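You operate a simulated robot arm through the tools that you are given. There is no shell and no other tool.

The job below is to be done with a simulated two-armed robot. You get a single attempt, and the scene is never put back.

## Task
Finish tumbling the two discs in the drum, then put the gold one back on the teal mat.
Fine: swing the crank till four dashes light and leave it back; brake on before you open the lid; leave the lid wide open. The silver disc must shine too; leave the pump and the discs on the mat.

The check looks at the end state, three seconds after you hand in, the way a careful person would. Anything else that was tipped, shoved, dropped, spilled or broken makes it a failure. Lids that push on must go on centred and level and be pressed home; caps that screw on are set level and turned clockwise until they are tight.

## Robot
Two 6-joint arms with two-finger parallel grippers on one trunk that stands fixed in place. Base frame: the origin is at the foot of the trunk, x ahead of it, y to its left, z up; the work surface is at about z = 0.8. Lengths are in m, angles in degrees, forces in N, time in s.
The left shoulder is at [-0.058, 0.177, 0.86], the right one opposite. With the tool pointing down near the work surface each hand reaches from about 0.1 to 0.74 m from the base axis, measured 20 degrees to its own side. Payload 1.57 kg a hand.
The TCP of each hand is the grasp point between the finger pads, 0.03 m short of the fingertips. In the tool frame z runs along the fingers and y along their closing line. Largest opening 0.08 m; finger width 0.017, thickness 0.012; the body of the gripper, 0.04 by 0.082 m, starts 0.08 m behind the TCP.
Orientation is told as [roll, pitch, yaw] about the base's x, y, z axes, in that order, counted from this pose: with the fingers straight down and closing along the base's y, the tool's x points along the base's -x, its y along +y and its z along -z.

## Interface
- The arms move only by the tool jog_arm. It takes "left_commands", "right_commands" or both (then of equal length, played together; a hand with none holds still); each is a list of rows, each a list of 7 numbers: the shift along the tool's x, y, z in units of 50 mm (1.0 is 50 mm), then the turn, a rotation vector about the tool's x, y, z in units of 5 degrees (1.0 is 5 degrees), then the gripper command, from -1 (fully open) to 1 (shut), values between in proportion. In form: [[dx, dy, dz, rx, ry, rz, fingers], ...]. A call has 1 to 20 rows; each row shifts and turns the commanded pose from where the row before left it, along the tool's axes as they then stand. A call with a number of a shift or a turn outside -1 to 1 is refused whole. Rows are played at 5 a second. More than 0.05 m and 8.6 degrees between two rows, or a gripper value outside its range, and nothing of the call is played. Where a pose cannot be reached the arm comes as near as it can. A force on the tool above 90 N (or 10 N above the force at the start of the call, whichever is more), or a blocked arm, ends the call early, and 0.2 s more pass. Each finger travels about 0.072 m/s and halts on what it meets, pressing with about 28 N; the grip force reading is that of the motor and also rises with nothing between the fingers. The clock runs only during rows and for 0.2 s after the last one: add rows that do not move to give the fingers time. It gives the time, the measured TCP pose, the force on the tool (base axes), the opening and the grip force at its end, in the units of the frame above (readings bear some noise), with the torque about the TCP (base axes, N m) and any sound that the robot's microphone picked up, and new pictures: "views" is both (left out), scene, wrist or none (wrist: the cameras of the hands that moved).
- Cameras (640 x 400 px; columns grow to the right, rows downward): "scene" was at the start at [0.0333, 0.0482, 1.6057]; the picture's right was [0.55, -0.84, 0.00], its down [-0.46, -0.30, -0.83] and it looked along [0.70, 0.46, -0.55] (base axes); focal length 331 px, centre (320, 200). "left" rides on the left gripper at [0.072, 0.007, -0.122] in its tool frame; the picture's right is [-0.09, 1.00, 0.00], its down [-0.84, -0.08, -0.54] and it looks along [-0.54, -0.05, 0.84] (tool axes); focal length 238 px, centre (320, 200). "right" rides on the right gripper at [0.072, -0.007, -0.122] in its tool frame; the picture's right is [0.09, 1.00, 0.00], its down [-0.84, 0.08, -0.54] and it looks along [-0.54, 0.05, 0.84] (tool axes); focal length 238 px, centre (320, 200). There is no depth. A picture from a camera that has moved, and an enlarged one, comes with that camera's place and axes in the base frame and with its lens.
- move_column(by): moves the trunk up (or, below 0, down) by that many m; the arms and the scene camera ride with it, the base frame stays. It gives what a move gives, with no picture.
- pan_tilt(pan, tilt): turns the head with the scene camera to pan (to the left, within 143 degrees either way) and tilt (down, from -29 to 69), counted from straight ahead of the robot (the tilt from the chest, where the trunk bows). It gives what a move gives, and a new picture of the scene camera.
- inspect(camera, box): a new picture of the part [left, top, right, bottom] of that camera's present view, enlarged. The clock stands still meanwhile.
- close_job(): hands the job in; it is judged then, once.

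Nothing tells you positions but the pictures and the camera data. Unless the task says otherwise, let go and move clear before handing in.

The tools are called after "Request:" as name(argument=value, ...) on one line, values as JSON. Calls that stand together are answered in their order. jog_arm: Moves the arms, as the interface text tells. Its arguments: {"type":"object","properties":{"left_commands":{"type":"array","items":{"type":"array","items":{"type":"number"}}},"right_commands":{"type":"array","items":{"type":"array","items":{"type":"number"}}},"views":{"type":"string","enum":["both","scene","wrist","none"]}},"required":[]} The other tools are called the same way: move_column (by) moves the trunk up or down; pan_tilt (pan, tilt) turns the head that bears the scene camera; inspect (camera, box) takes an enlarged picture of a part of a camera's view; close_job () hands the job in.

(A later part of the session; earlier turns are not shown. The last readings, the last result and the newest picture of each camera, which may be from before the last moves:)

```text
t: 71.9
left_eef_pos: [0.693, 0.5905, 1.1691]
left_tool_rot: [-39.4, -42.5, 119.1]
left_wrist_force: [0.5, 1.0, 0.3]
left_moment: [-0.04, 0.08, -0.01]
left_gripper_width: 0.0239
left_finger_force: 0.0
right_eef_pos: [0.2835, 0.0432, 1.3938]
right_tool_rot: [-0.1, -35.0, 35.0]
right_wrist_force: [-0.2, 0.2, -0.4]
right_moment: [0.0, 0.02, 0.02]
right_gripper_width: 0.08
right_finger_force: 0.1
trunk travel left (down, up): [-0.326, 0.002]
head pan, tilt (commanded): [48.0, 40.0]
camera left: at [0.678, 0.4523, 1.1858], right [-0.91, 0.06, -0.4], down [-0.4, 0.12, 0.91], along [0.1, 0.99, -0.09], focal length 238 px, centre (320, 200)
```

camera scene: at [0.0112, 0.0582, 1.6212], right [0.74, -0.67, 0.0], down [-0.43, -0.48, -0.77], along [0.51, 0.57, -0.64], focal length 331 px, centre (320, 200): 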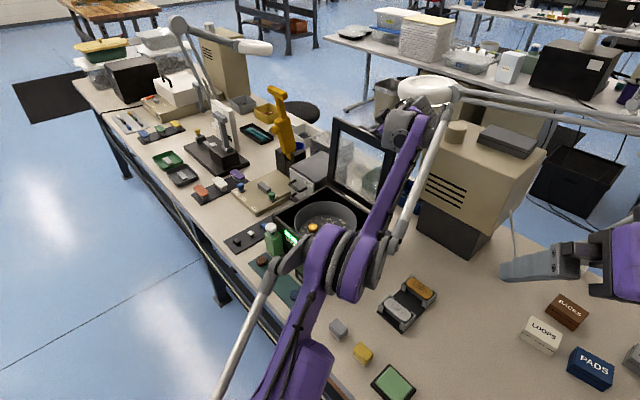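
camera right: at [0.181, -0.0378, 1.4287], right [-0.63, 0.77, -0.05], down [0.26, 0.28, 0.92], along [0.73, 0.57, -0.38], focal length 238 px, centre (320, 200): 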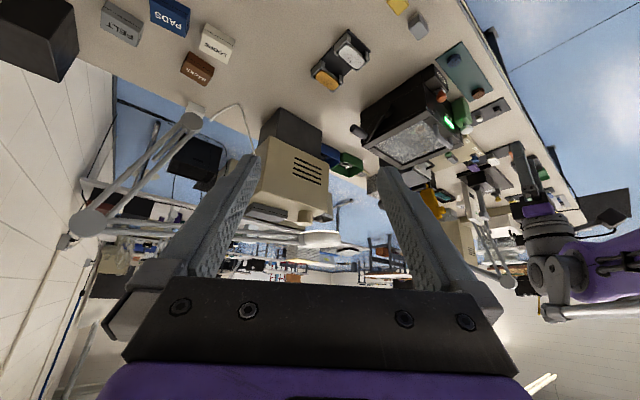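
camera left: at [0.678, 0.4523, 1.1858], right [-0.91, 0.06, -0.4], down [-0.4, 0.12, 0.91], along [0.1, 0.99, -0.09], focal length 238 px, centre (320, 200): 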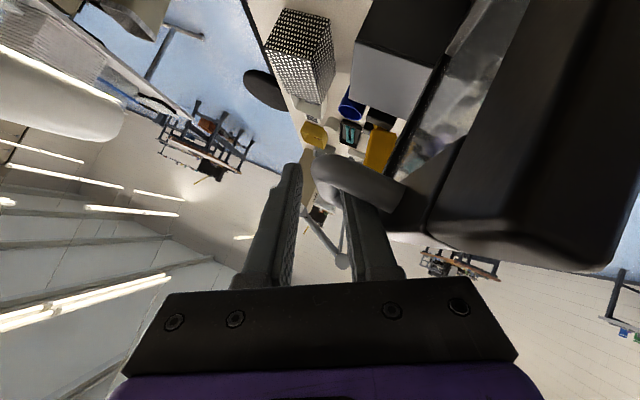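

All forces are zero. I move the right hand forward along its pointing direction, close its fingers, and turn it so the fingers point level toward the lid.

Request:
jog_arm(right_commands=[[-0.127, -0.016, 0.79, 0, 0, 0, 0], [-0.127, -0.016, 0.79, 0, 0, 0, 1], [-0.127, -0.016, 0.79, 0, 0, 0, 1], [-0.127, -0.016, 0.79, 0, 0, 0, 1], [-0.127, -0.016, 0.79, 0, 0, 0, 1], [0, 0, 0, 0, -1, 0, 1], [0, 0, 0, 0, -1, 0, 1], [0, 0, 0, 0, -1, 0, 1], [0, 0, 0, 0, -1, 0, 1], [0, 0, 0, 0, -1, 0, 1], [0, 0, 0, 0, 0, 0, 1]], views="both")

```text
t: 74.3
left_eef_pos: [0.6949, 0.5906, 1.1692]
left_tool_rot: [-39.6, -42.6, 119.2]
left_wrist_force: [-0.1, 0.7, -0.6]
left_moment: [0.02, 0.05, 0.03]
left_gripper_width: 0.0239
left_finger_force: 0.1
right_eef_pos: [0.4003, 0.1188, 1.2503]
right_tool_rot: [0.0, -60.1, 35.0]
right_wrist_force: [0.1, 0.2, 0.2]
right_moment: [-0.02, -0.01, -0.01]
right_gripper_width: 0.0002
right_finger_force: 21.4
trunk travel left (down, up): [-0.326, 0.002]
head pan, tilt (commanded): [48.0, 40.0]
camera scene: at [0.0145, 0.0627, 1.6209], right [0.74, -0.67, 0.0], down [-0.43, -0.48, -0.77], along [0.51, 0.57, -0.64], focal length 331 px, centre (320, 200)
camera right: at [0.2879, 0.0316, 1.2495], right [-0.61, 0.79, -0.08], down [-0.09, 0.03, 1.0], along [0.79, 0.61, 0.05], focal length 238 px, centre (320, 200)
```

scene: 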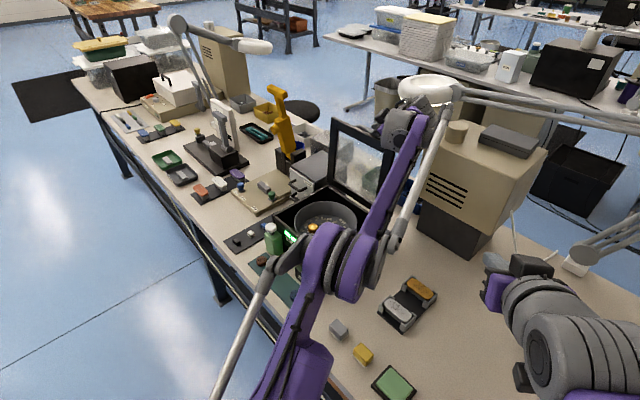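
right: 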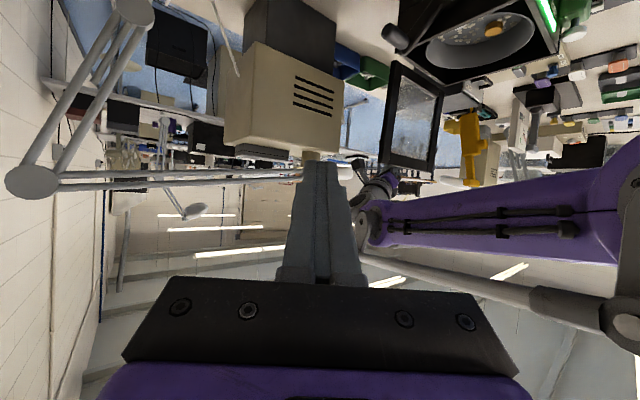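

This view shows the lid standing and the left arm above; I zoom to judge the lid's angle and the free corridor.

Request:
inspect(camera="right", box=[340, 0, 560, 200])

```text
2.00 times, centred on (450, 100) of right
camera zoom: at [0.2879, 0.0316, 1.2495], right [-0.61, 0.79, -0.08], down [-0.09, 0.03, 1.0], along [0.79, 0.61, 0.05], focal length 477 px, centre (60, 400)
```

zoom: 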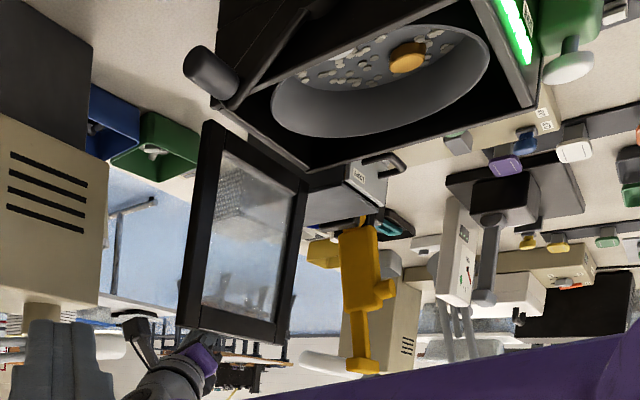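

The lid really stands at about 93°, and there is a clear corridor below the left forearm. I lower the right hand to z ≈ 1.06, level its fingers and aim them at about 55° azimuth.

Request:
jog_arm(right_commands=[[0.82, 0, 0.475, 0, 0, 0, 1], [0.82, 0, 0.475, 0, 0, 0, 1], [0.82, 0, 0.475, 0, 0, 0, 1], [0.82, 0, 0.475, 0, 0, 0, 1], [0, 0, 0, 0, -1, 0, 1], [0, 0, 0, 0, -1, 0, 1], [0, 0, 0, 0, -1, 0, 1], [0, 0, 0, 0, -1, 0, 1], [0, 0, 0, 0, -1, 0, 1], [0, 0, 0, 0, -1, 0, 1], [0, 0, 0, -1, 0, 0, 1], [0, 0, 0, -1, 0, 0, 1], [0, 0, 0, -1, 0, 0, 1], [0, 0, 0, -1, 0, 0, 1], [0, 0, 0, 0, 0, 0, 1]], views="both")

```text
t: 77.5
left_eef_pos: [0.6947, 0.5908, 1.1691]
left_tool_rot: [-39.6, -42.6, 119.2]
left_wrist_force: [0.3, 0.0, 0.4]
left_moment: [-0.04, 0.05, -0.01]
left_gripper_width: 0.0238
left_finger_force: 0.0
right_eef_pos: [0.4033, 0.1172, 1.0694]
right_tool_rot: [-162.8, -89.6, -146.0]
right_wrist_force: [0.2, -0.6, 0.1]
right_moment: [-0.01, 0.0, 0.0]
right_gripper_width: 0.0
right_finger_force: 21.1
right hand out of reach, approached as far as the arm can: row 11, 12
trunk travel left (down, up): [-0.326, 0.002]
head pan, tilt (commanded): [48.0, 40.0]
camera scene: at [0.0144, 0.0627, 1.6208], right [0.74, -0.67, 0.0], down [-0.43, -0.48, -0.77], along [0.51, 0.57, -0.64], focal length 331 px, centre (320, 200)
camera right: at [0.3315, 0.0178, 0.9985], right [-0.78, 0.62, -0.09], down [-0.4, -0.38, 0.83], along [0.49, 0.68, 0.54], focal length 238 px, centre (320, 200)
```

scene: 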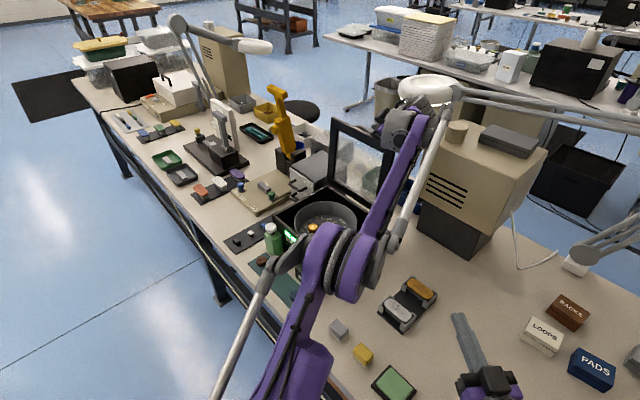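
right: 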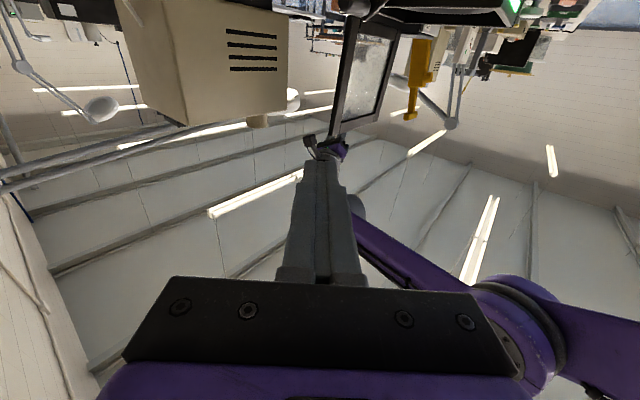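

The right fingers are level and aimed at the lid. I advance along the line toward the lid's inner −y rail, first part, watching both arms.

Request:
jog_arm(right_commands=[[0.02, 0.22, 0.94, 0, 0, 0, 1], [0.02, 0.22, 0.94, 0, 0, 0, 1], [0.02, 0.22, 0.94, 0, 0, 0, 1], [0.02, 0.22, 0.94, 0, 0, 0, 1], [0.02, 0.22, 0.94, 0, 0, 0, 1], [0, 0, 0, 0, 0, 0, 1]], views="both")

```text
t: 78.9
left_eef_pos: [0.6935, 0.5906, 1.1703]
left_tool_rot: [-39.5, -42.7, 119.1]
left_wrist_force: [-0.6, -3.3, 1.0]
left_moment: [-0.07, 0.18, 0.2]
left_gripper_width: 0.0237
left_finger_force: 0.1
right_eef_pos: [0.5069, 0.3359, 1.0635]
right_tool_rot: [-160.9, -89.6, -148.1]
right_wrist_force: [-0.6, 0.2, 0.1]
right_moment: [-0.02, -0.01, 0.0]
right_gripper_width: 0.0002
right_finger_force: 21.3
trunk travel left (down, up): [-0.326, 0.002]
head pan, tilt (commanded): [48.0, 40.0]
camera scene: at [0.0141, 0.0622, 1.6208], right [0.74, -0.67, 0.0], down [-0.43, -0.48, -0.77], along [0.51, 0.57, -0.64], focal length 331 px, centre (320, 200)
camera right: at [0.4351, 0.2351, 0.9915], right [-0.78, 0.62, -0.09], down [-0.4, -0.38, 0.83], along [0.49, 0.68, 0.54], focal length 238 px, centre (320, 200)
```

scene: 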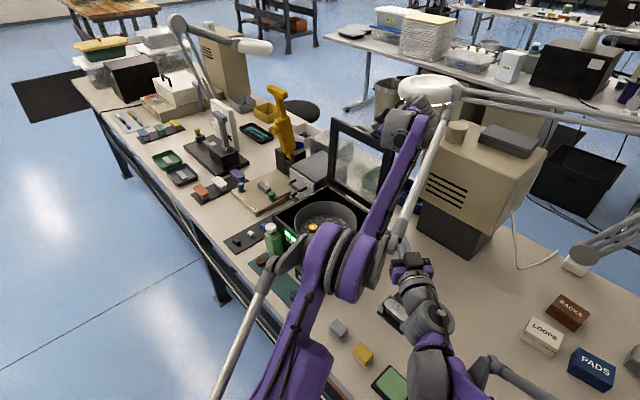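
right: 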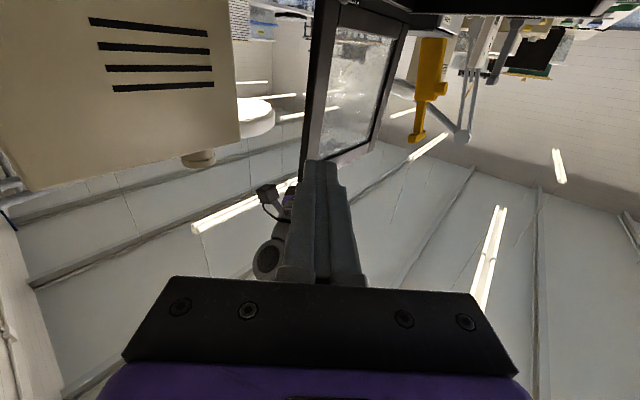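

Clear so far. I advance to just short of the lid's inner rail.

Request:
jog_arm(right_commands=[[0, 0.157, 0.72, 0, 0, 0, 1], [0, 0.157, 0.72, 0, 0, 0, 1], [0, 0.157, 0.72, 0, 0, 0, 1], [0, 0.157, 0.66, 0, 0, 0, 1], [0, 0, 0, 0, 0, 0, 1]], views="both")

Request:
inspect(camera="right", box=[240, 0, 440, 200])

Request:
inspect(camera="scene", box=[300, 90, 460, 300])

```text
t: 80.1
left_eef_pos: [0.6949, 0.5897, 1.1693]
left_tool_rot: [-39.7, -42.6, 119.2]
left_wrist_force: [-0.1, -0.6, 0.7]
left_moment: [0.0, 0.08, 0.05]
left_gripper_width: 0.0236
left_finger_force: 0.1
right_eef_pos: [0.5704, 0.4647, 1.065]
right_tool_rot: [-161.1, -89.8, -147.7]
right_wrist_force: [0.5, -0.5, 0.4]
right_moment: [-0.03, -0.01, 0.04]
right_gripper_width: 0.0
right_finger_force: 21.1
trunk travel left (down, up): [-0.326, 0.002]
head pan, tilt (commanded): [48.0, 40.0]
camera scene: at [0.0142, 0.0625, 1.6208], right [0.74, -0.67, 0.0], down [-0.43, -0.48, -0.77], along [0.51, 0.57, -0.64], focal length 331 px, centre (320, 200)
camera right: at [0.4995, 0.3645, 0.9934], right [-0.78, 0.62, -0.09], down [-0.4, -0.38, 0.83], along [0.49, 0.68, 0.54], focal length 238 px, centre (320, 200)
```

scene: 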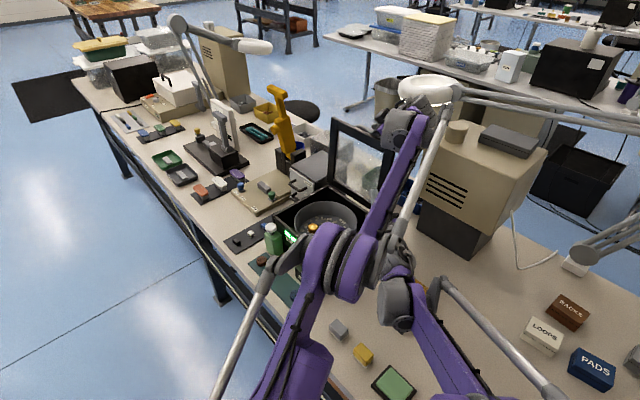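
right: 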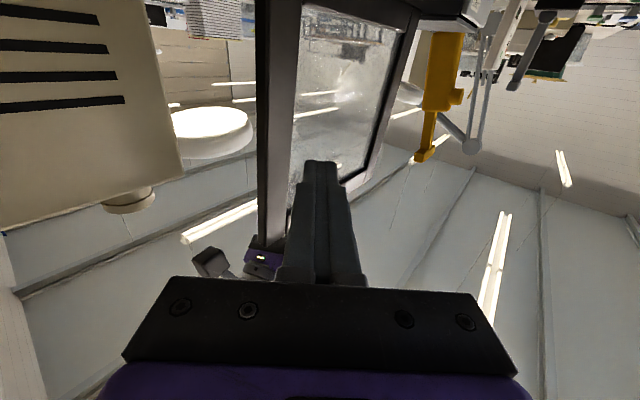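

```text
2.00 times, centred on (340, 100) of right
camera zoom: at [0.4995, 0.3645, 0.9934], right [-0.78, 0.62, -0.09], down [-0.4, -0.38, 0.83], along [0.49, 0.68, 0.54], focal length 477 px, centre (280, 400)
```

zoom: 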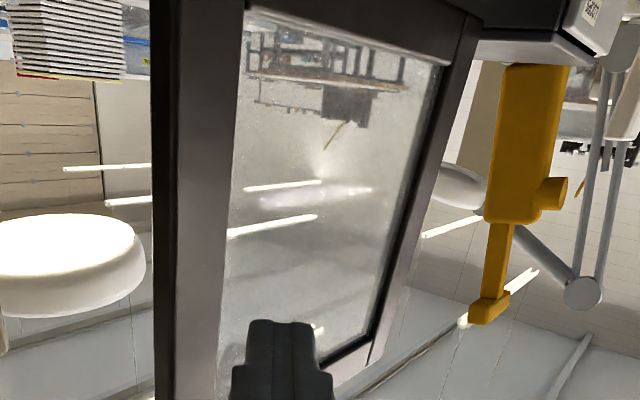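

```text
1.90 times, centred on (380, 195) of scene
camera zoom: at [0.0142, 0.0625, 1.6208], right [0.74, -0.67, 0.0], down [-0.43, -0.48, -0.77], along [0.51, 0.57, -0.64], focal length 630 px, centre (206, 210)
```

zoom: 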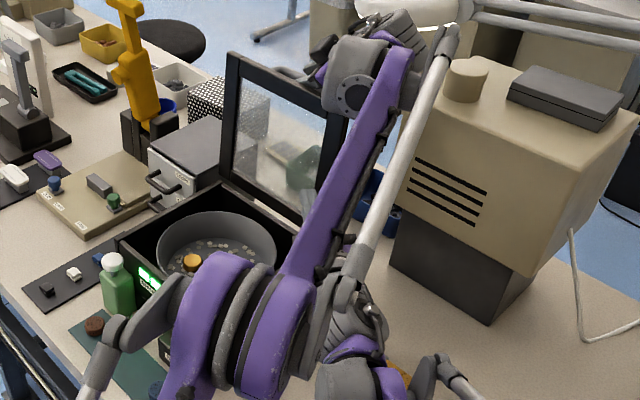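

The fingertips are about 2–3 cm short of the lid's inner rail. I push gently in +x until contact.

Request:
jog_arm(right_commands=[[0, -0.063, 0.05, 0, 0, 0, 1], [0, -0.063, 0.05, 0, 0, 0, 1], [0, -0.063, 0.05, 0, 0, 0, 1], [0, -0.063, 0.05, 0, 0, 0, 1], [0, -0.063, 0.05, 0, 0, 0, 1], [0, 0, 0, 0, 0, 0, 1]], views="wrist")

Request:
inspect(camera="right", box=[240, 0, 440, 200])

```text
t: 81.5
left_eef_pos: [0.6938, 0.5903, 1.169]
left_tool_rot: [-39.6, -42.6, 119.2]
left_wrist_force: [0.1, -0.6, 0.2]
left_moment: [-0.02, 0.11, 0.03]
left_gripper_width: 0.0234
left_finger_force: 0.1
right_eef_pos: [0.5905, 0.4651, 1.0671]
right_tool_rot: [-159.7, -89.8, -149.1]
right_wrist_force: [0.4, -0.5, -0.3]
right_moment: [-0.03, 0.01, 0.02]
right_gripper_width: 0.0
right_finger_force: 20.9
trunk travel left (down, up): [-0.326, 0.002]
head pan, tilt (commanded): [48.0, 40.0]
camera right: at [0.5191, 0.3649, 0.995], right [-0.78, 0.62, -0.09], down [-0.4, -0.38, 0.83], along [0.49, 0.68, 0.54], focal length 238 px, centre (320, 200)
```

right: 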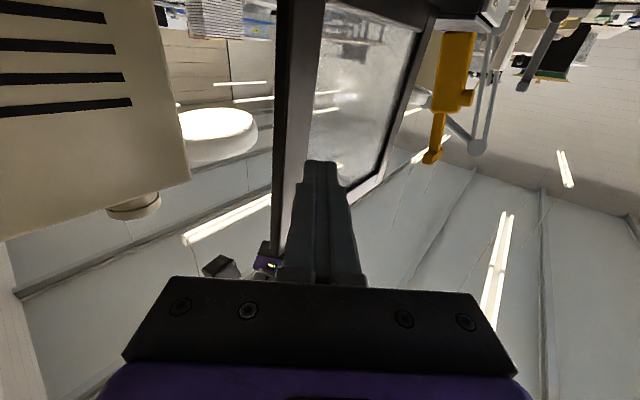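

```text
2.00 times, centred on (340, 100) of right
camera zoom: at [0.5191, 0.3649, 0.995], right [-0.78, 0.62, -0.09], down [-0.4, -0.38, 0.83], along [0.49, 0.68, 0.54], focal length 477 px, centre (280, 400)
```

zoom: 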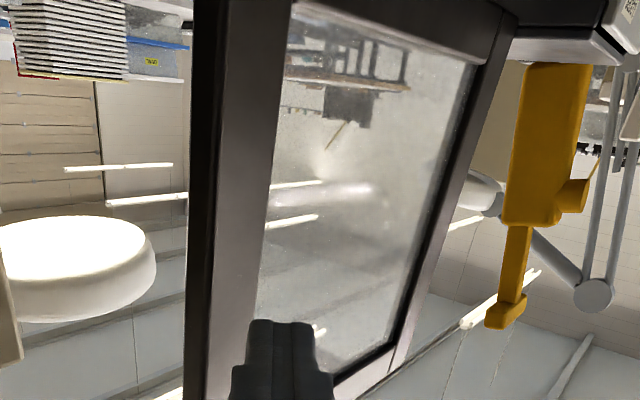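

No contact yet; the tip now lines up with the rail's inner face. I go on in small steps.

Request:
jog_arm(right_commands=[[0, -0.063, 0.05, 0, 0, 0, 1], [0, -0.063, 0.05, 0, 0, 0, 1], [0, -0.063, 0.05, 0, 0, 0, 1], [0, 0, 0, 0, 0, 0, 1]], views="none")

Request:
inspect(camera="right", box=[240, 0, 440, 200])

Request:
inspect(camera="left", box=[220, 100, 460, 290])

```text
t: 82.5
left_eef_pos: [0.6964, 0.591, 1.1698]
left_tool_rot: [-39.6, -42.7, 119.2]
left_wrist_force: [1.0, 0.1, 1.2]
left_moment: [0.03, 0.1, 0.02]
left_gripper_width: 0.0235
left_finger_force: 0.1
right_eef_pos: [0.6029, 0.4655, 1.0687]
right_tool_rot: [-161.5, -89.7, -147.3]
right_wrist_force: [0.6, 0.9, 1.1]
right_moment: [-0.02, 0.02, 0.02]
right_gripper_width: 0.0
right_finger_force: 21.5
trunk travel left (down, up): [-0.326, 0.002]
head pan, tilt (commanded): [48.0, 40.0]
```

```text
2.00 times, centred on (340, 100) of right
camera zoom: at [0.5316, 0.365, 0.9959], right [-0.78, 0.62, -0.09], down [-0.4, -0.38, 0.83], along [0.49, 0.68, 0.54], focal length 477 px, centre (280, 400)
```

zoom: 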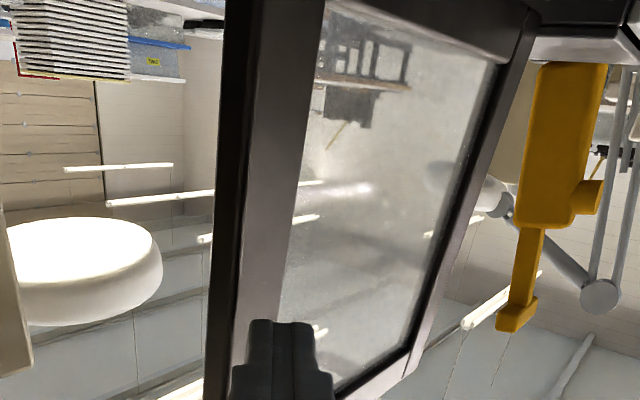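

```text
2.11 times, centred on (340, 195) of left
camera zoom: at [0.6779, 0.4521, 1.1863], right [-0.91, 0.06, -0.4], down [-0.4, 0.12, 0.91], along [0.1, 0.99, -0.09], focal length 502 px, centre (278, 210)
```

zoom: 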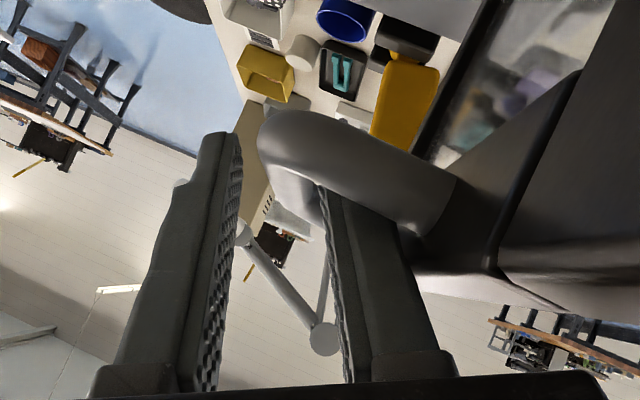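

Still no clear contact; I continue a few millimetres at a time.

Request:
jog_arm(right_commands=[[0, -0.063, 0.05, 0, 0, 0, 1], [0, -0.063, 0.05, 0, 0, 0, 1], [0, 0, 0, 0, 0, 0, 1]], views="none")

Request:
inspect(camera="right", box=[240, 0, 440, 200])

Request:
inspect(camera="left", box=[220, 100, 460, 290])

```text
t: 83.3
left_eef_pos: [0.6956, 0.5903, 1.1686]
left_tool_rot: [-39.6, -42.5, 119.2]
left_wrist_force: [0.6, 0.1, 0.4]
left_moment: [-0.04, 0.09, 0.03]
left_gripper_width: 0.0235
left_finger_force: 0.1
right_eef_pos: [0.6092, 0.4662, 1.0672]
right_tool_rot: [-159.3, -89.6, -149.4]
right_wrist_force: [0.8, 0.2, -0.7]
right_moment: [0.0, -0.02, -0.01]
right_gripper_width: 0.0
right_finger_force: 21.7
trunk travel left (down, up): [-0.326, 0.002]
head pan, tilt (commanded): [48.0, 40.0]
```

```text
2.00 times, centred on (340, 100) of right
camera zoom: at [0.539, 0.3652, 0.9952], right [-0.78, 0.62, -0.09], down [-0.4, -0.38, 0.83], along [0.49, 0.68, 0.54], focal length 477 px, centre (280, 400)
```

zoom: 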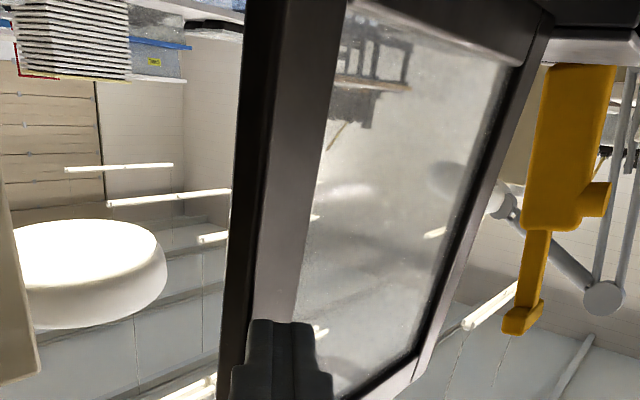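

```text
2.11 times, centred on (340, 195) of left
camera zoom: at [0.6779, 0.4521, 1.1863], right [-0.91, 0.06, -0.4], down [-0.4, 0.12, 0.91], along [0.1, 0.99, -0.09], focal length 502 px, centre (278, 210)
```

zoom: 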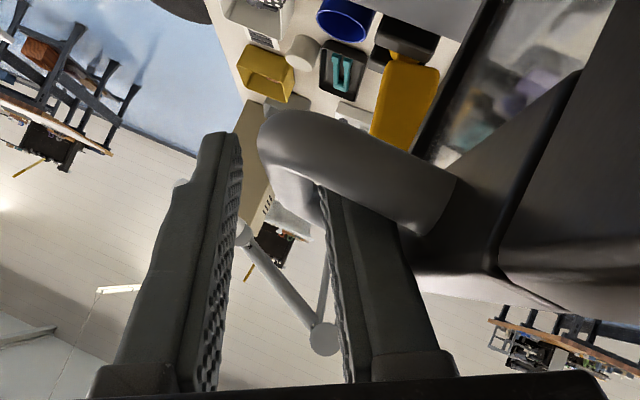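

Request:
jog_arm(right_commands=[[0, -0.063, 0.05, 0, 0, 0, 1], [0, -0.063, 0.05, 0, 0, 0, 1], [0, -0.063, 0.05, 0, 0, 0, 1], [0, 0, 0, 0, 0, 0, 1]], views="none")

Request:
inspect(camera="right", box=[240, 0, 440, 200])

Request:
inspect(camera="left", box=[220, 100, 460, 290])

```text
t: 84.1
left_eef_pos: [0.6957, 0.589, 1.167]
left_tool_rot: [-39.7, -42.5, 119.2]
left_wrist_force: [13.6, 8.5, -6.9]
left_moment: [-1.01, 1.28, 1.24]
left_gripper_width: 0.0158
left_finger_force: 0.0
right_eef_pos: [0.6141, 0.4659, 1.0677]
right_tool_rot: [-170.6, -89.4, -137.5]
right_wrist_force: [-40.3, -30.7, -12.1]
right_moment: [-0.5, 0.6, -0.06]
right_gripper_width: 0.0
right_finger_force: 21.1
trunk travel left (down, up): [-0.326, 0.002]
head pan, tilt (commanded): [48.0, 40.0]
stopped in row 4 (right hand): the force on the tool passed its limit at 98 N (the readings are from after the stop); the commanded pose is now the measured one
```

```text
2.00 times, centred on (340, 100) of right
camera zoom: at [0.5455, 0.3654, 0.995], right [-0.78, 0.61, -0.09], down [-0.4, -0.38, 0.83], along [0.48, 0.69, 0.55], focal length 477 px, centre (280, 400)
```

zoom: 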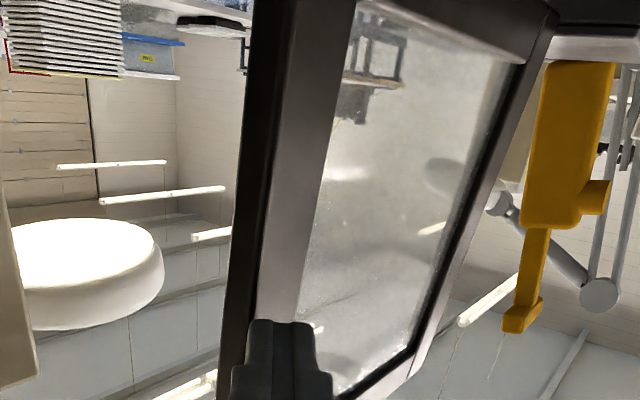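

```text
2.11 times, centred on (340, 195) of left
camera zoom: at [0.6788, 0.4513, 1.1849], right [-0.91, 0.06, -0.41], down [-0.4, 0.12, 0.91], along [0.1, 0.99, -0.09], focal length 502 px, centre (278, 210)
```

zoom: 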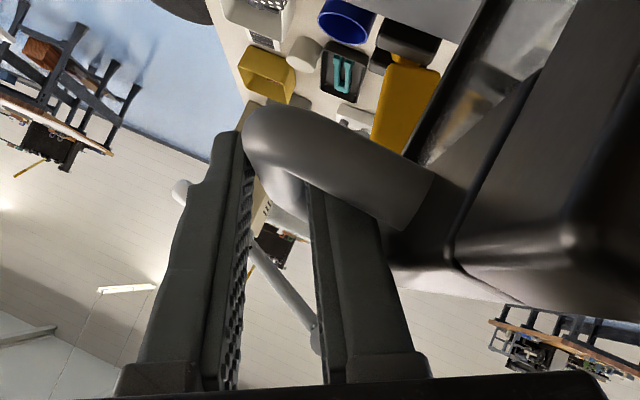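

Contact with the lid came abruptly (the lid was pinned by the left finger). I back the right hand off about 2 mm so it just supports the lid.

Request:
jog_arm(right_commands=[[0, 0.02, -0.017, 0, 0, 0, 1], [0, 0.015, -0.012, 0, 0, 0, 1], [0, 0, 0, 0, 0, 0, 1]], views="both")

```text
t: 84.9
left_eef_pos: [0.6953, 0.5903, 1.1692]
left_tool_rot: [-39.8, -42.4, 119.2]
left_wrist_force: [2.7, -6.8, 5.8]
left_moment: [-0.62, 0.78, 0.87]
left_gripper_width: 0.0193
left_finger_force: 0.0
right_eef_pos: [0.6127, 0.4665, 1.0685]
right_tool_rot: [-164.5, -89.6, -143.7]
right_wrist_force: [-9.0, 4.7, -7.3]
right_moment: [-0.11, 0.28, 0.24]
right_gripper_width: 0.0001
right_finger_force: 21.9
trunk travel left (down, up): [-0.326, 0.002]
head pan, tilt (commanded): [48.0, 40.0]
camera scene: at [0.0137, 0.0622, 1.6211], right [0.74, -0.67, 0.0], down [-0.43, -0.48, -0.77], along [0.51, 0.57, -0.64], focal length 331 px, centre (320, 200)
camera right: at [0.5441, 0.366, 0.9963], right [-0.78, 0.62, -0.09], down [-0.4, -0.38, 0.83], along [0.48, 0.69, 0.55], focal length 238 px, centre (320, 200)
```

scene: 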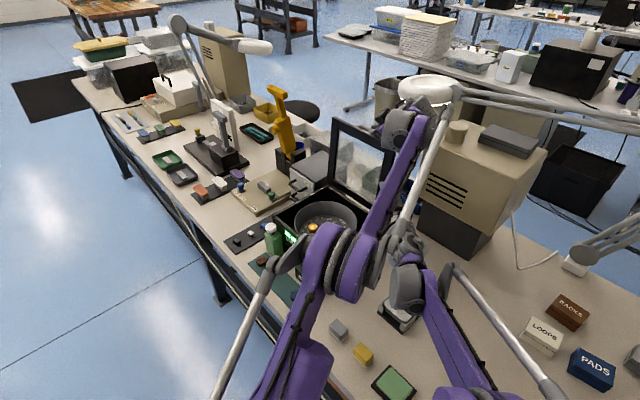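
right: 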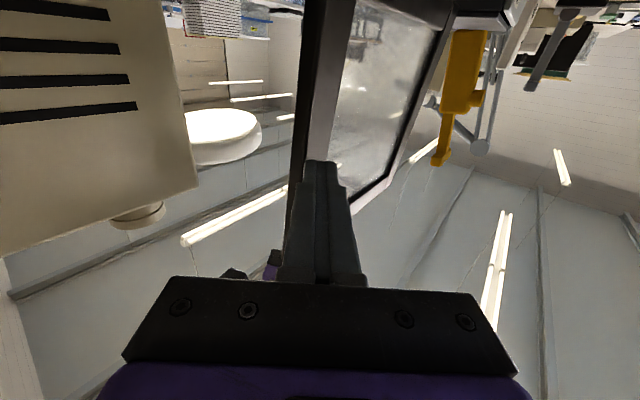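

The right hand now supports the lid with about 9 N. I withdraw the left fingers straight back along their own axis out of the handle.

Request:
jog_arm(left_commands=[[0, 0, -0.15, 0, 0, 0, 0.4], [0, 0, -0.15, 0, 0, 0, 0.4], [0, 0, -0.2, 0, 0, 0, 0.4], [0, 0, -0.2, 0, 0, 0, 0.4], [0, 0, -0.2, 0, 0, 0, 0.4], [0, 0, -0.2, 0, 0, 0, 0.4], [0, 0, 0, 0, 0, 0, 0.4]], views="both")

Request:
inspect(camera="right", box=[240, 0, 440, 200])

```text
t: 86.5
left_eef_pos: [0.6773, 0.5486, 1.2019]
left_tool_rot: [-39.8, -42.4, 119.3]
left_wrist_force: [2.2, 2.0, 2.9]
left_moment: [0.06, -0.02, -0.05]
left_gripper_width: 0.0213
left_finger_force: 0.1
right_eef_pos: [0.6149, 0.4653, 1.0676]
right_tool_rot: [-164.0, -89.5, -144.3]
right_wrist_force: [-3.7, -3.0, 0.0]
right_moment: [-0.07, 0.01, -0.02]
right_gripper_width: 0.0
right_finger_force: 21.6
trunk travel left (down, up): [-0.326, 0.002]
head pan, tilt (commanded): [48.0, 40.0]
camera scene: at [0.0142, 0.0624, 1.6209], right [0.74, -0.67, 0.0], down [-0.43, -0.48, -0.77], along [0.51, 0.57, -0.64], focal length 331 px, centre (320, 200)
camera left: at [0.6617, 0.4109, 1.2193], right [-0.91, 0.06, -0.41], down [-0.4, 0.12, 0.91], along [0.11, 0.99, -0.09], focal length 238 px, centre (320, 200)
```

scene: 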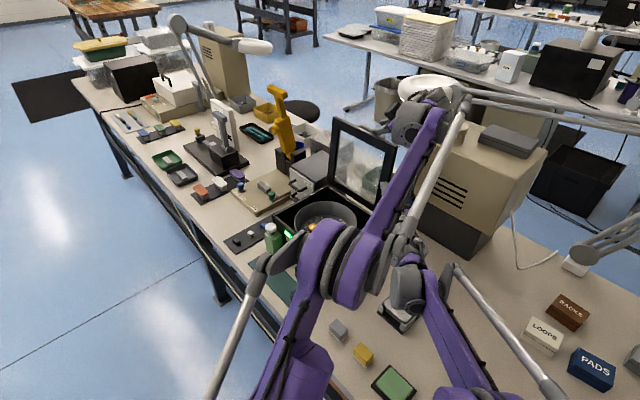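
left: 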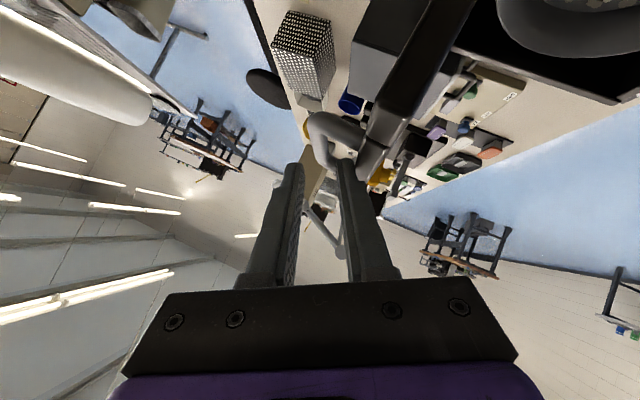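

```text
2.00 times, centred on (340, 100) of right
camera zoom: at [0.5452, 0.3648, 0.9954], right [-0.78, 0.62, -0.09], down [-0.4, -0.38, 0.83], along [0.48, 0.69, 0.55], focal length 477 px, centre (280, 400)
```

zoom: 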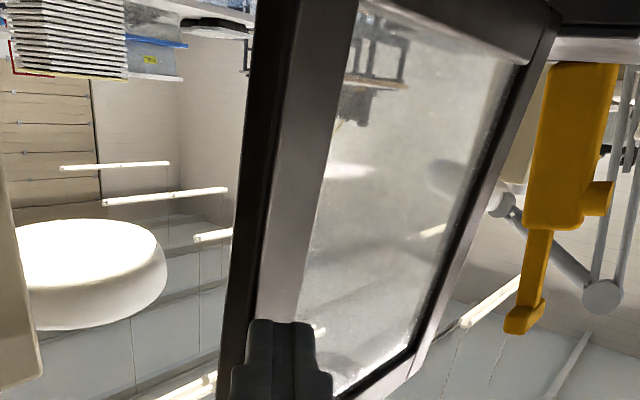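

The left fingers are almost out of the handle and the lid rests on the right hand. I withdraw the left hand further and up.

Request:
jog_arm(left_commands=[[0, 0, -0.3, 0, 0, 0, 0.4], [0, 0, -0.4, 0, 0, 0, 0.4], [0, 0, -0.4, 0, 0, 0, 0.4], [0, 0, 0, 0, 0, 0, 0.4]], views="both")

Request:
inspect(camera="right", box=[240, 0, 440, 200])

```text
t: 87.5
left_eef_pos: [0.6607, 0.5068, 1.2306]
left_tool_rot: [-39.8, -42.4, 119.2]
left_wrist_force: [-0.7, -0.3, -0.2]
left_moment: [-0.01, 0.01, 0.0]
left_gripper_width: 0.024
left_finger_force: 0.1
right_eef_pos: [0.6148, 0.4675, 1.0672]
right_tool_rot: [-164.4, -89.6, -144.0]
right_wrist_force: [-0.1, 0.2, -0.4]
right_moment: [-0.01, -0.03, 0.01]
right_gripper_width: 0.0001
right_finger_force: 21.6
trunk travel left (down, up): [-0.326, 0.002]
head pan, tilt (commanded): [48.0, 40.0]
camera scene: at [0.0149, 0.0634, 1.6208], right [0.74, -0.67, 0.0], down [-0.43, -0.48, -0.77], along [0.51, 0.57, -0.64], focal length 331 px, centre (320, 200)
camera left: at [0.6445, 0.3686, 1.246], right [-0.91, 0.06, -0.41], down [-0.4, 0.12, 0.91], along [0.1, 0.99, -0.09], focal length 238 px, centre (320, 200)
```

scene: 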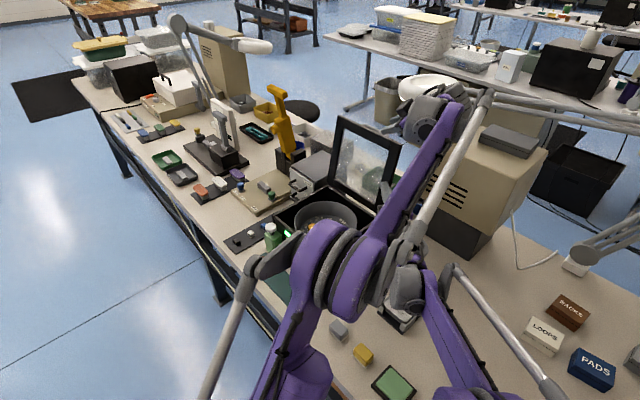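
left: 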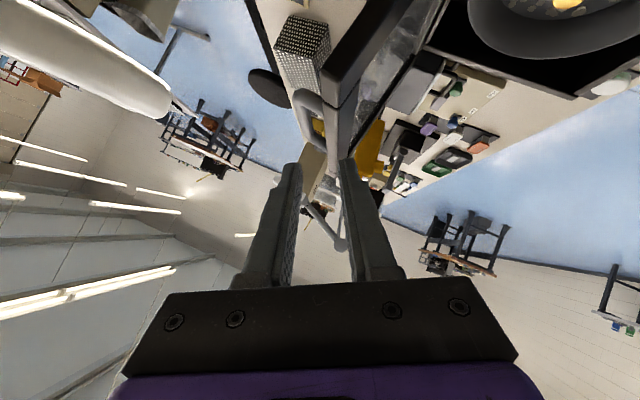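

```text
2.00 times, centred on (340, 100) of right
camera zoom: at [0.545, 0.366, 0.9948], right [-0.78, 0.62, -0.09], down [-0.4, -0.38, 0.83], along [0.48, 0.69, 0.55], focal length 477 px, centre (280, 400)
```

zoom: 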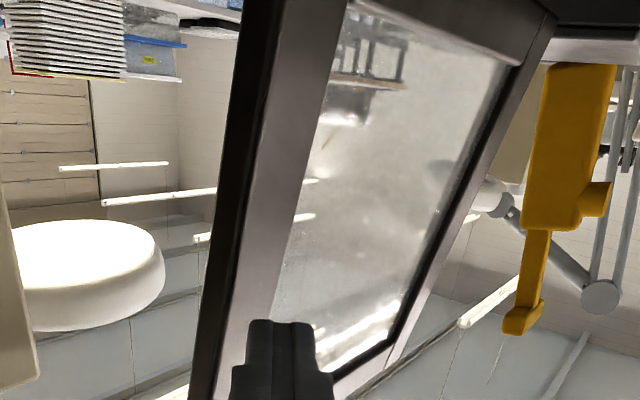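

With the left hand clear, the lid swung open by itself to about 100° and the right hand feels no load, so it is past its balance point. I retract the right hand the way it came.

Request:
jog_arm(right_commands=[[0, 0.06, -0.5, 0, 0, 0, 1], [0, 0, -0.9, 0, 0, 0, 1], [0, -0.1, -0.9, 0, 0, 0, 1], [0, -0.15, -0.9, 0, 0, 0, 1], [0, -0.15, -0.9, 0, 0, 0, 1], [0, -0.15, -0.9, 0, 0, 0, 1], [0, -0.15, -0.9, 0, 0, 0, 1], [0, -0.15, -0.9, 0, 0, 0, 1], [0, 0, 0, 0, 0, 0, 1]], views="both")

Request:
inspect(camera="scene", box=[230, 90, 450, 310])

```text
t: 89.5
left_eef_pos: [0.6612, 0.5065, 1.2281]
left_tool_rot: [-39.6, -42.4, 119.1]
left_wrist_force: [-1.2, 1.0, 0.0]
left_moment: [0.01, -0.03, -0.04]
left_gripper_width: 0.0239
left_finger_force: 0.1
right_eef_pos: [0.4327, 0.1816, 1.0618]
right_tool_rot: [-166.3, -89.6, -141.9]
right_wrist_force: [0.2, 0.5, 0.9]
right_moment: [-0.02, 0.0, 0.0]
right_gripper_width: 0.0002
right_finger_force: 21.4
trunk travel left (down, up): [-0.326, 0.002]
head pan, tilt (commanded): [48.0, 40.0]
camera scene: at [0.0148, 0.0634, 1.6208], right [0.74, -0.67, 0.0], down [-0.43, -0.48, -0.77], along [0.51, 0.57, -0.64], focal length 331 px, centre (320, 200)
camera right: at [0.3639, 0.0803, 0.9896], right [-0.78, 0.62, -0.09], down [-0.4, -0.38, 0.83], along [0.48, 0.69, 0.55], focal length 238 px, centre (320, 200)
```

scene: 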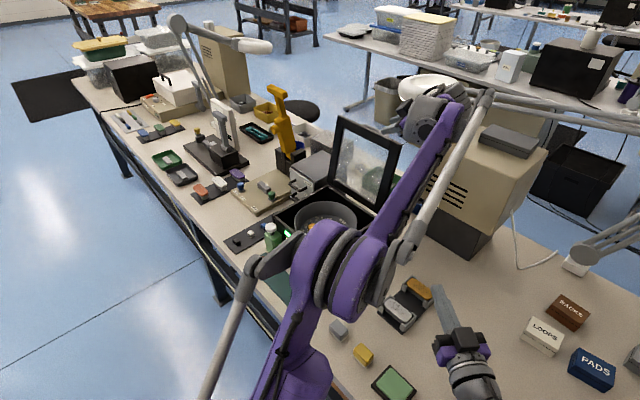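
right: 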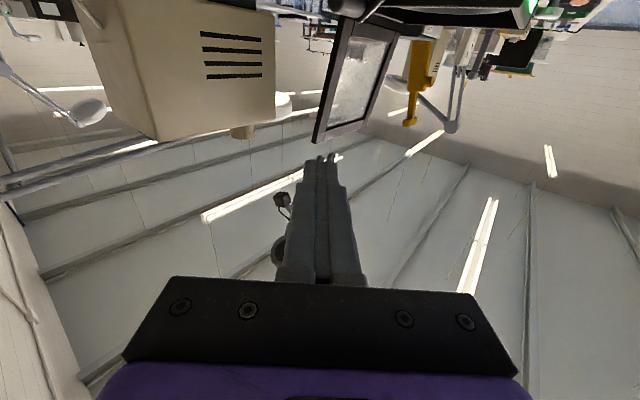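

```text
1.82 times, centred on (340, 200) of scene
camera zoom: at [0.0148, 0.0634, 1.6208], right [0.74, -0.67, 0.0], down [-0.43, -0.48, -0.77], along [0.51, 0.57, -0.64], focal length 602 px, centre (284, 200)
```

zoom: 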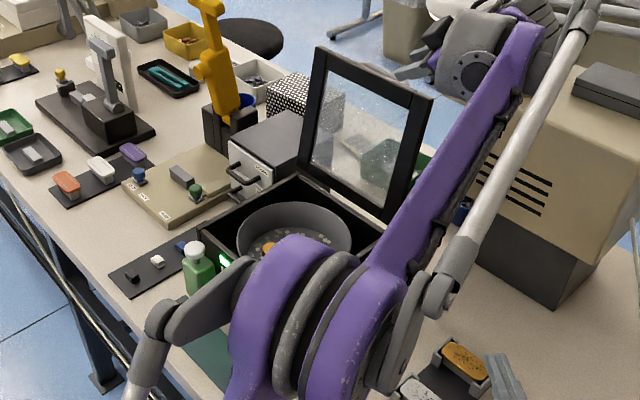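

The lid stays open on its own. I retract both hands: the left back past the lid's side and then toward the robot, the right back and up.

Request:
jog_arm(left_commands=[[0, 0, -0.4, 0, 0, 0, 0.4], [0, 0, -0.4, 0, 0, 0, 0.4], [0, 0, -0.4, 0, 0, 0, 0.4], [0, 0, -0.4, 0, 0, 0, 0.4], [-0.288, 0.706, -0.242, 0, 0, 0, 0.4], [-0.288, 0.706, -0.242, 0, 0, 0, 0.4], [-0.288, 0.706, -0.242, 0, 0, 0, 0.4], [-0.288, 0.706, -0.242, 0, 0, 0, 0.4], [-0.288, 0.706, -0.242, 0, 0, 0, 0.4], [0, 0, 0, 0, 0, 0, 0.4]], right_commands=[[0, 0, -0.9, 0, 0, 0, 1], [0, 0, -0.9, 0, 0, 0, 1], [-0.9, 0, -0.2, 0, 0, 0, 1], [-0.9, 0, -0.2, 0, 0, 0, 1], [-0.9, 0, 0, 0, 0, 0, 1], [-0.9, 0, 0, 0, 0, 0, 1], [0, 0, 0, 0, 1, 0, 1], [0, 0, 0, 0, 1, 0, 1], [0, 0, 0, 0, 1, 0, 1], [0, 0, 0, 0, 0, 0, 1]], views="both")

```text
t: 91.7
left_eef_pos: [0.4366, 0.4489, 1.2737]
left_tool_rot: [-39.7, -42.4, 119.2]
left_wrist_force: [-0.2, 0.7, -0.9]
left_moment: [0.02, 0.02, 0.0]
left_gripper_width: 0.0241
left_finger_force: 0.1
right_eef_pos: [0.3652, 0.0896, 1.2433]
right_tool_rot: [-0.4, -75.2, 52.0]
right_wrist_force: [0.6, -0.5, 0.2]
right_moment: [0.01, -0.02, 0.01]
right_gripper_width: 0.0
right_finger_force: 21.1
trunk travel left (down, up): [-0.326, 0.002]
head pan, tilt (commanded): [48.0, 40.0]
camera scene: at [0.0156, 0.0631, 1.6209], right [0.74, -0.67, 0.0], down [-0.43, -0.48, -0.77], along [0.51, 0.57, -0.64], focal length 331 px, centre (320, 200)
camera right: at [0.2863, -0.0231, 1.2046], right [-0.8, 0.6, -0.09], down [-0.26, -0.2, 0.95], along [0.55, 0.78, 0.31], focal length 238 px, centre (320, 200)
camera left: at [0.4201, 0.3102, 1.292], right [-0.91, 0.06, -0.41], down [-0.4, 0.12, 0.91], along [0.11, 0.99, -0.09], focal length 238 px, centre (320, 200)
```

scene: 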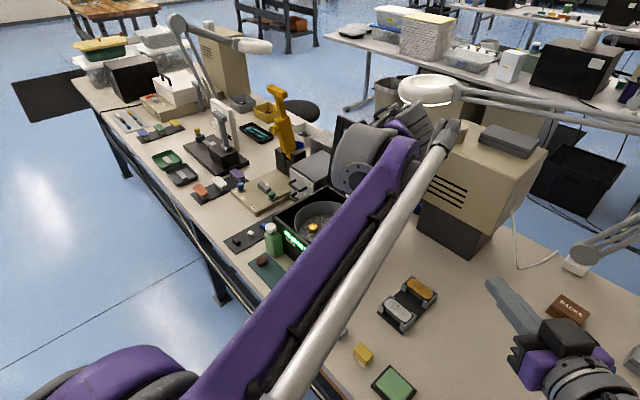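
right: 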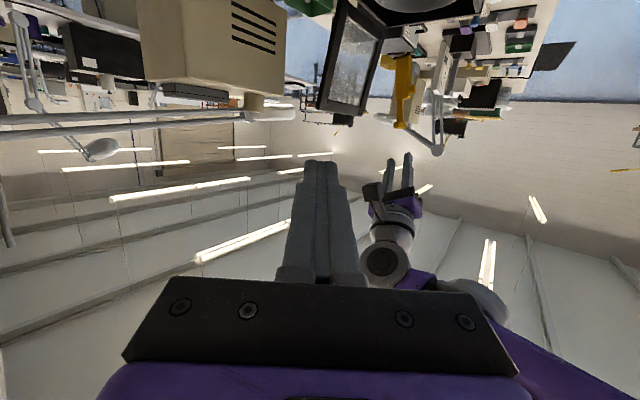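
left: 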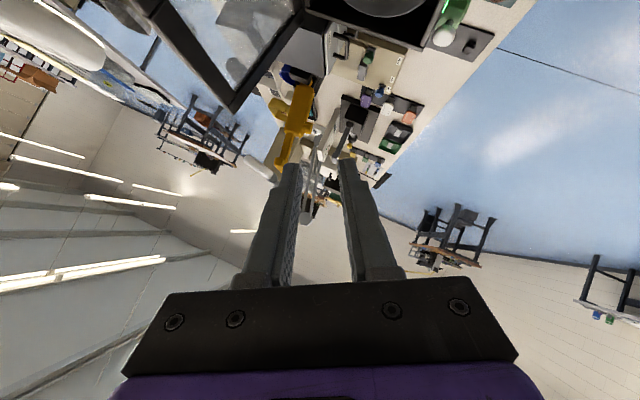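

Both hands are clear of the lid. I lower the left hand a bit and straighten it to point down again (fingers along x), and relax the right hand.

Request:
jog_arm(left_commands=[[0.255, 0.552, 0.65, 0, 0, 0, 0.4], [0.255, 0.552, 0.65, 0, 0, 0, 0.4], [0.255, 0.552, 0.65, 0, 0, 0, 0], [0, 0, 0, 0, 1, 0, -1], [0, 0, 0, 0, 1, 0, -1], [0, 0, 0, 0, 1, 0, -1], [0, 0, 0, 0, 1, 0, -1], [0, 0, 0, 0, 1, 0, -1], [0, 0, 0, 0, 1, 0, -1], [0, 0, 0, 0, 1, 0, -1], [0, 0, 0, 0, 1, 0, -1], [0, 0, 0, 0, 1, 0, -1], [0, 0, 0, 0, 1, 0, -1], [0, 0, 0, -1, 0, 0, -1], [0, 0, 0, -1, 0, 0, -1], [0, 0, 0, -1, 0, 0, -1], [0, 0, 0, -1, 0, 0, -1], [0, 0, 0, -1, 0, 0, -1], [0, 0, 0, -0.6, 0, 0, -1], [0, 0, 0, 0, 0, 0, -1]], right_commands=[[0, 0, 0, 0, 1, 0, 1], [0, 0, 0, 0, 1, 0, 1], [0, 0, 0, 0, 1, 0, 1], [0, 0, 0, 0, 1, 0, 1], [0, 0, 0, 0, 1, 0, 1], [0, 0, 0, 0, 1, 0, 1], [0, 0, 0, 0, 1, 0, 1], [0, 0, 0, 0, 1, 0, 1], [0, 0, -0.8, 0, 0, 0, 1], [0, 0, -0.8, 0, 0, 0, 1], [0, 0, -0.8, 0, 0, 0, 1], [0, 0, 0, 0, 0, 0, 1], [0, 0, 0, 0, 0, 0, 1], [0, 0, 0, 0, 0, 0, 1], [0, 0, 0, 0, 0, 0, 1], [0, 0, 0, 0, 0, 0, 1], [0, 0, 0, 0, 0, 0, 1], [0, 0, 0, 0, 0, 0, 1], [0, 0, 0, 0, 0, 0, 1], [0, 0, 0, 0, 0, 0, 1]], views="both")

```text
t: 95.9
left_eef_pos: [0.408, 0.4948, 1.1542]
left_tool_rot: [0.0, 0.1, 89.8]
left_wrist_force: [1.0, 0.0, -0.1]
left_moment: [0.0, 0.0, -0.02]
left_gripper_width: 0.0799
left_finger_force: 0.0
right_eef_pos: [0.3265, 0.0243, 1.3429]
right_tool_rot: [-0.2, -35.4, 51.7]
right_wrist_force: [-0.3, 0.6, -0.1]
right_moment: [-0.04, -0.01, -0.01]
right_gripper_width: 0.0
right_finger_force: 21.3
right hand out of reach, approached as far as the arm can: row 8
trunk travel left (down, up): [-0.326, 0.002]
head pan, tilt (commanded): [48.0, 40.0]
camera scene: at [0.0143, 0.0627, 1.6208], right [0.74, -0.67, 0.0], down [-0.43, -0.48, -0.77], along [0.51, 0.57, -0.64], focal length 331 px, centre (320, 200)
camera right: at [0.2522, -0.0819, 1.401], right [-0.83, 0.56, -0.06], down [0.17, 0.34, 0.93], along [0.54, 0.76, -0.37], focal length 238 px, centre (320, 200)
camera left: at [0.4011, 0.425, 1.2763], right [-1.0, 0.09, 0.0], down [0.08, 0.84, 0.54], along [0.05, 0.54, -0.84], focal length 238 px, centre (320, 200)
```

scene: 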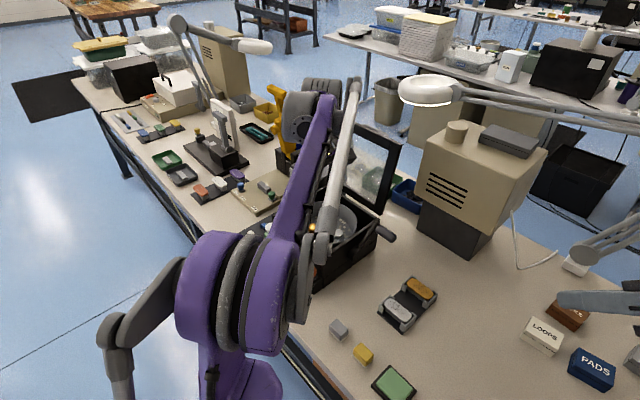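
right: 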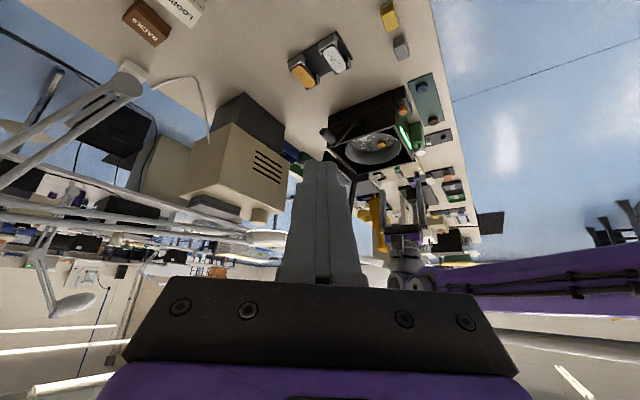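
left: 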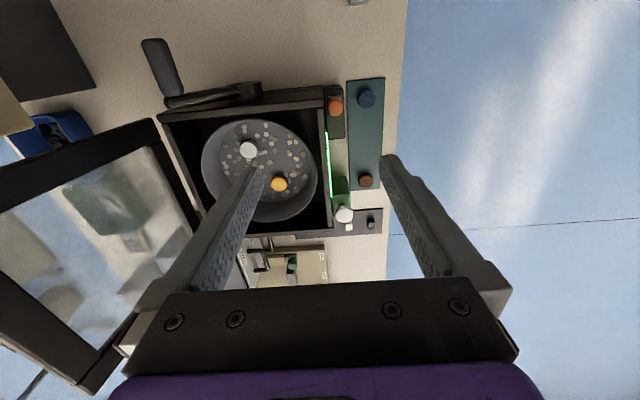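

From above, the bowl with the gold and silver discs is plainly visible and both look glossy. I zoom in from three cameras to locate the gold disc.

Request:
inspect(camera="left", box=[190, 100, 350, 230])

Request:
inspect(camera="right", box=[310, 80, 450, 180])

Request:
inspect(camera="scene", box=[280, 160, 400, 280])

```text
3.08 times, centred on (270, 165) of left
camera zoom: at [0.4011, 0.425, 1.2763], right [-1.0, 0.09, 0.0], down [0.08, 0.84, 0.54], along [0.05, 0.54, -0.84], focal length 733 px, centre (474, 308)
```

zoom: 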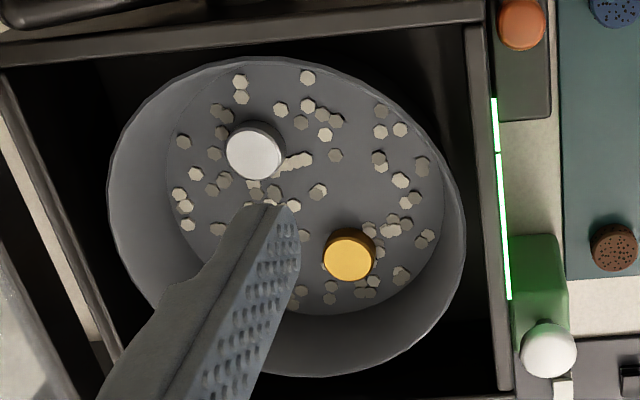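

```text
4.00 times, centred on (380, 130) of right
camera zoom: at [0.2522, -0.0819, 1.401], right [-0.83, 0.56, -0.06], down [0.17, 0.34, 0.93], along [0.54, 0.76, -0.37], focal length 953 px, centre (80, 480)
```

zoom: 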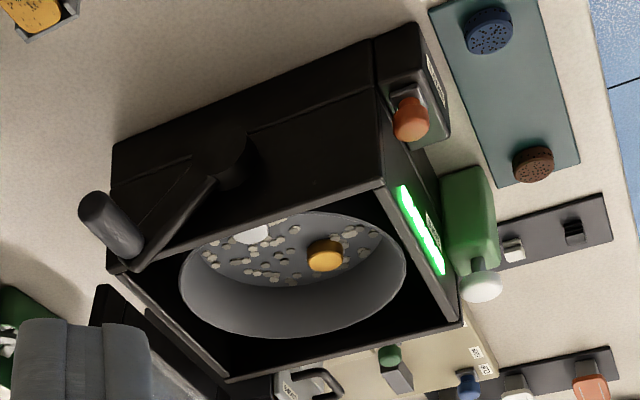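

```text
3.33 times, centred on (340, 220) of scene
camera zoom: at [0.0143, 0.0627, 1.6208], right [0.74, -0.67, 0.0], down [-0.43, -0.48, -0.77], along [0.51, 0.57, -0.64], focal length 1103 px, centre (253, 133)
```

zoom: 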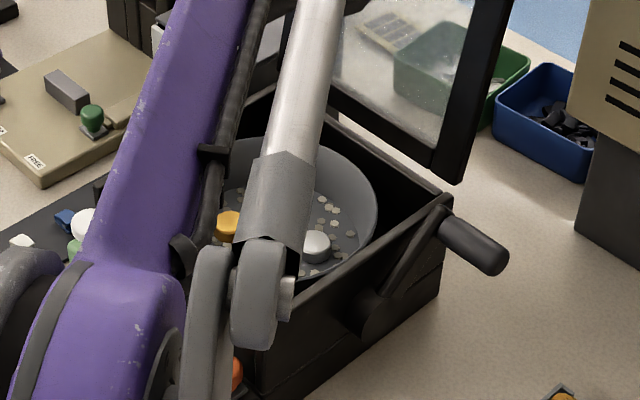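

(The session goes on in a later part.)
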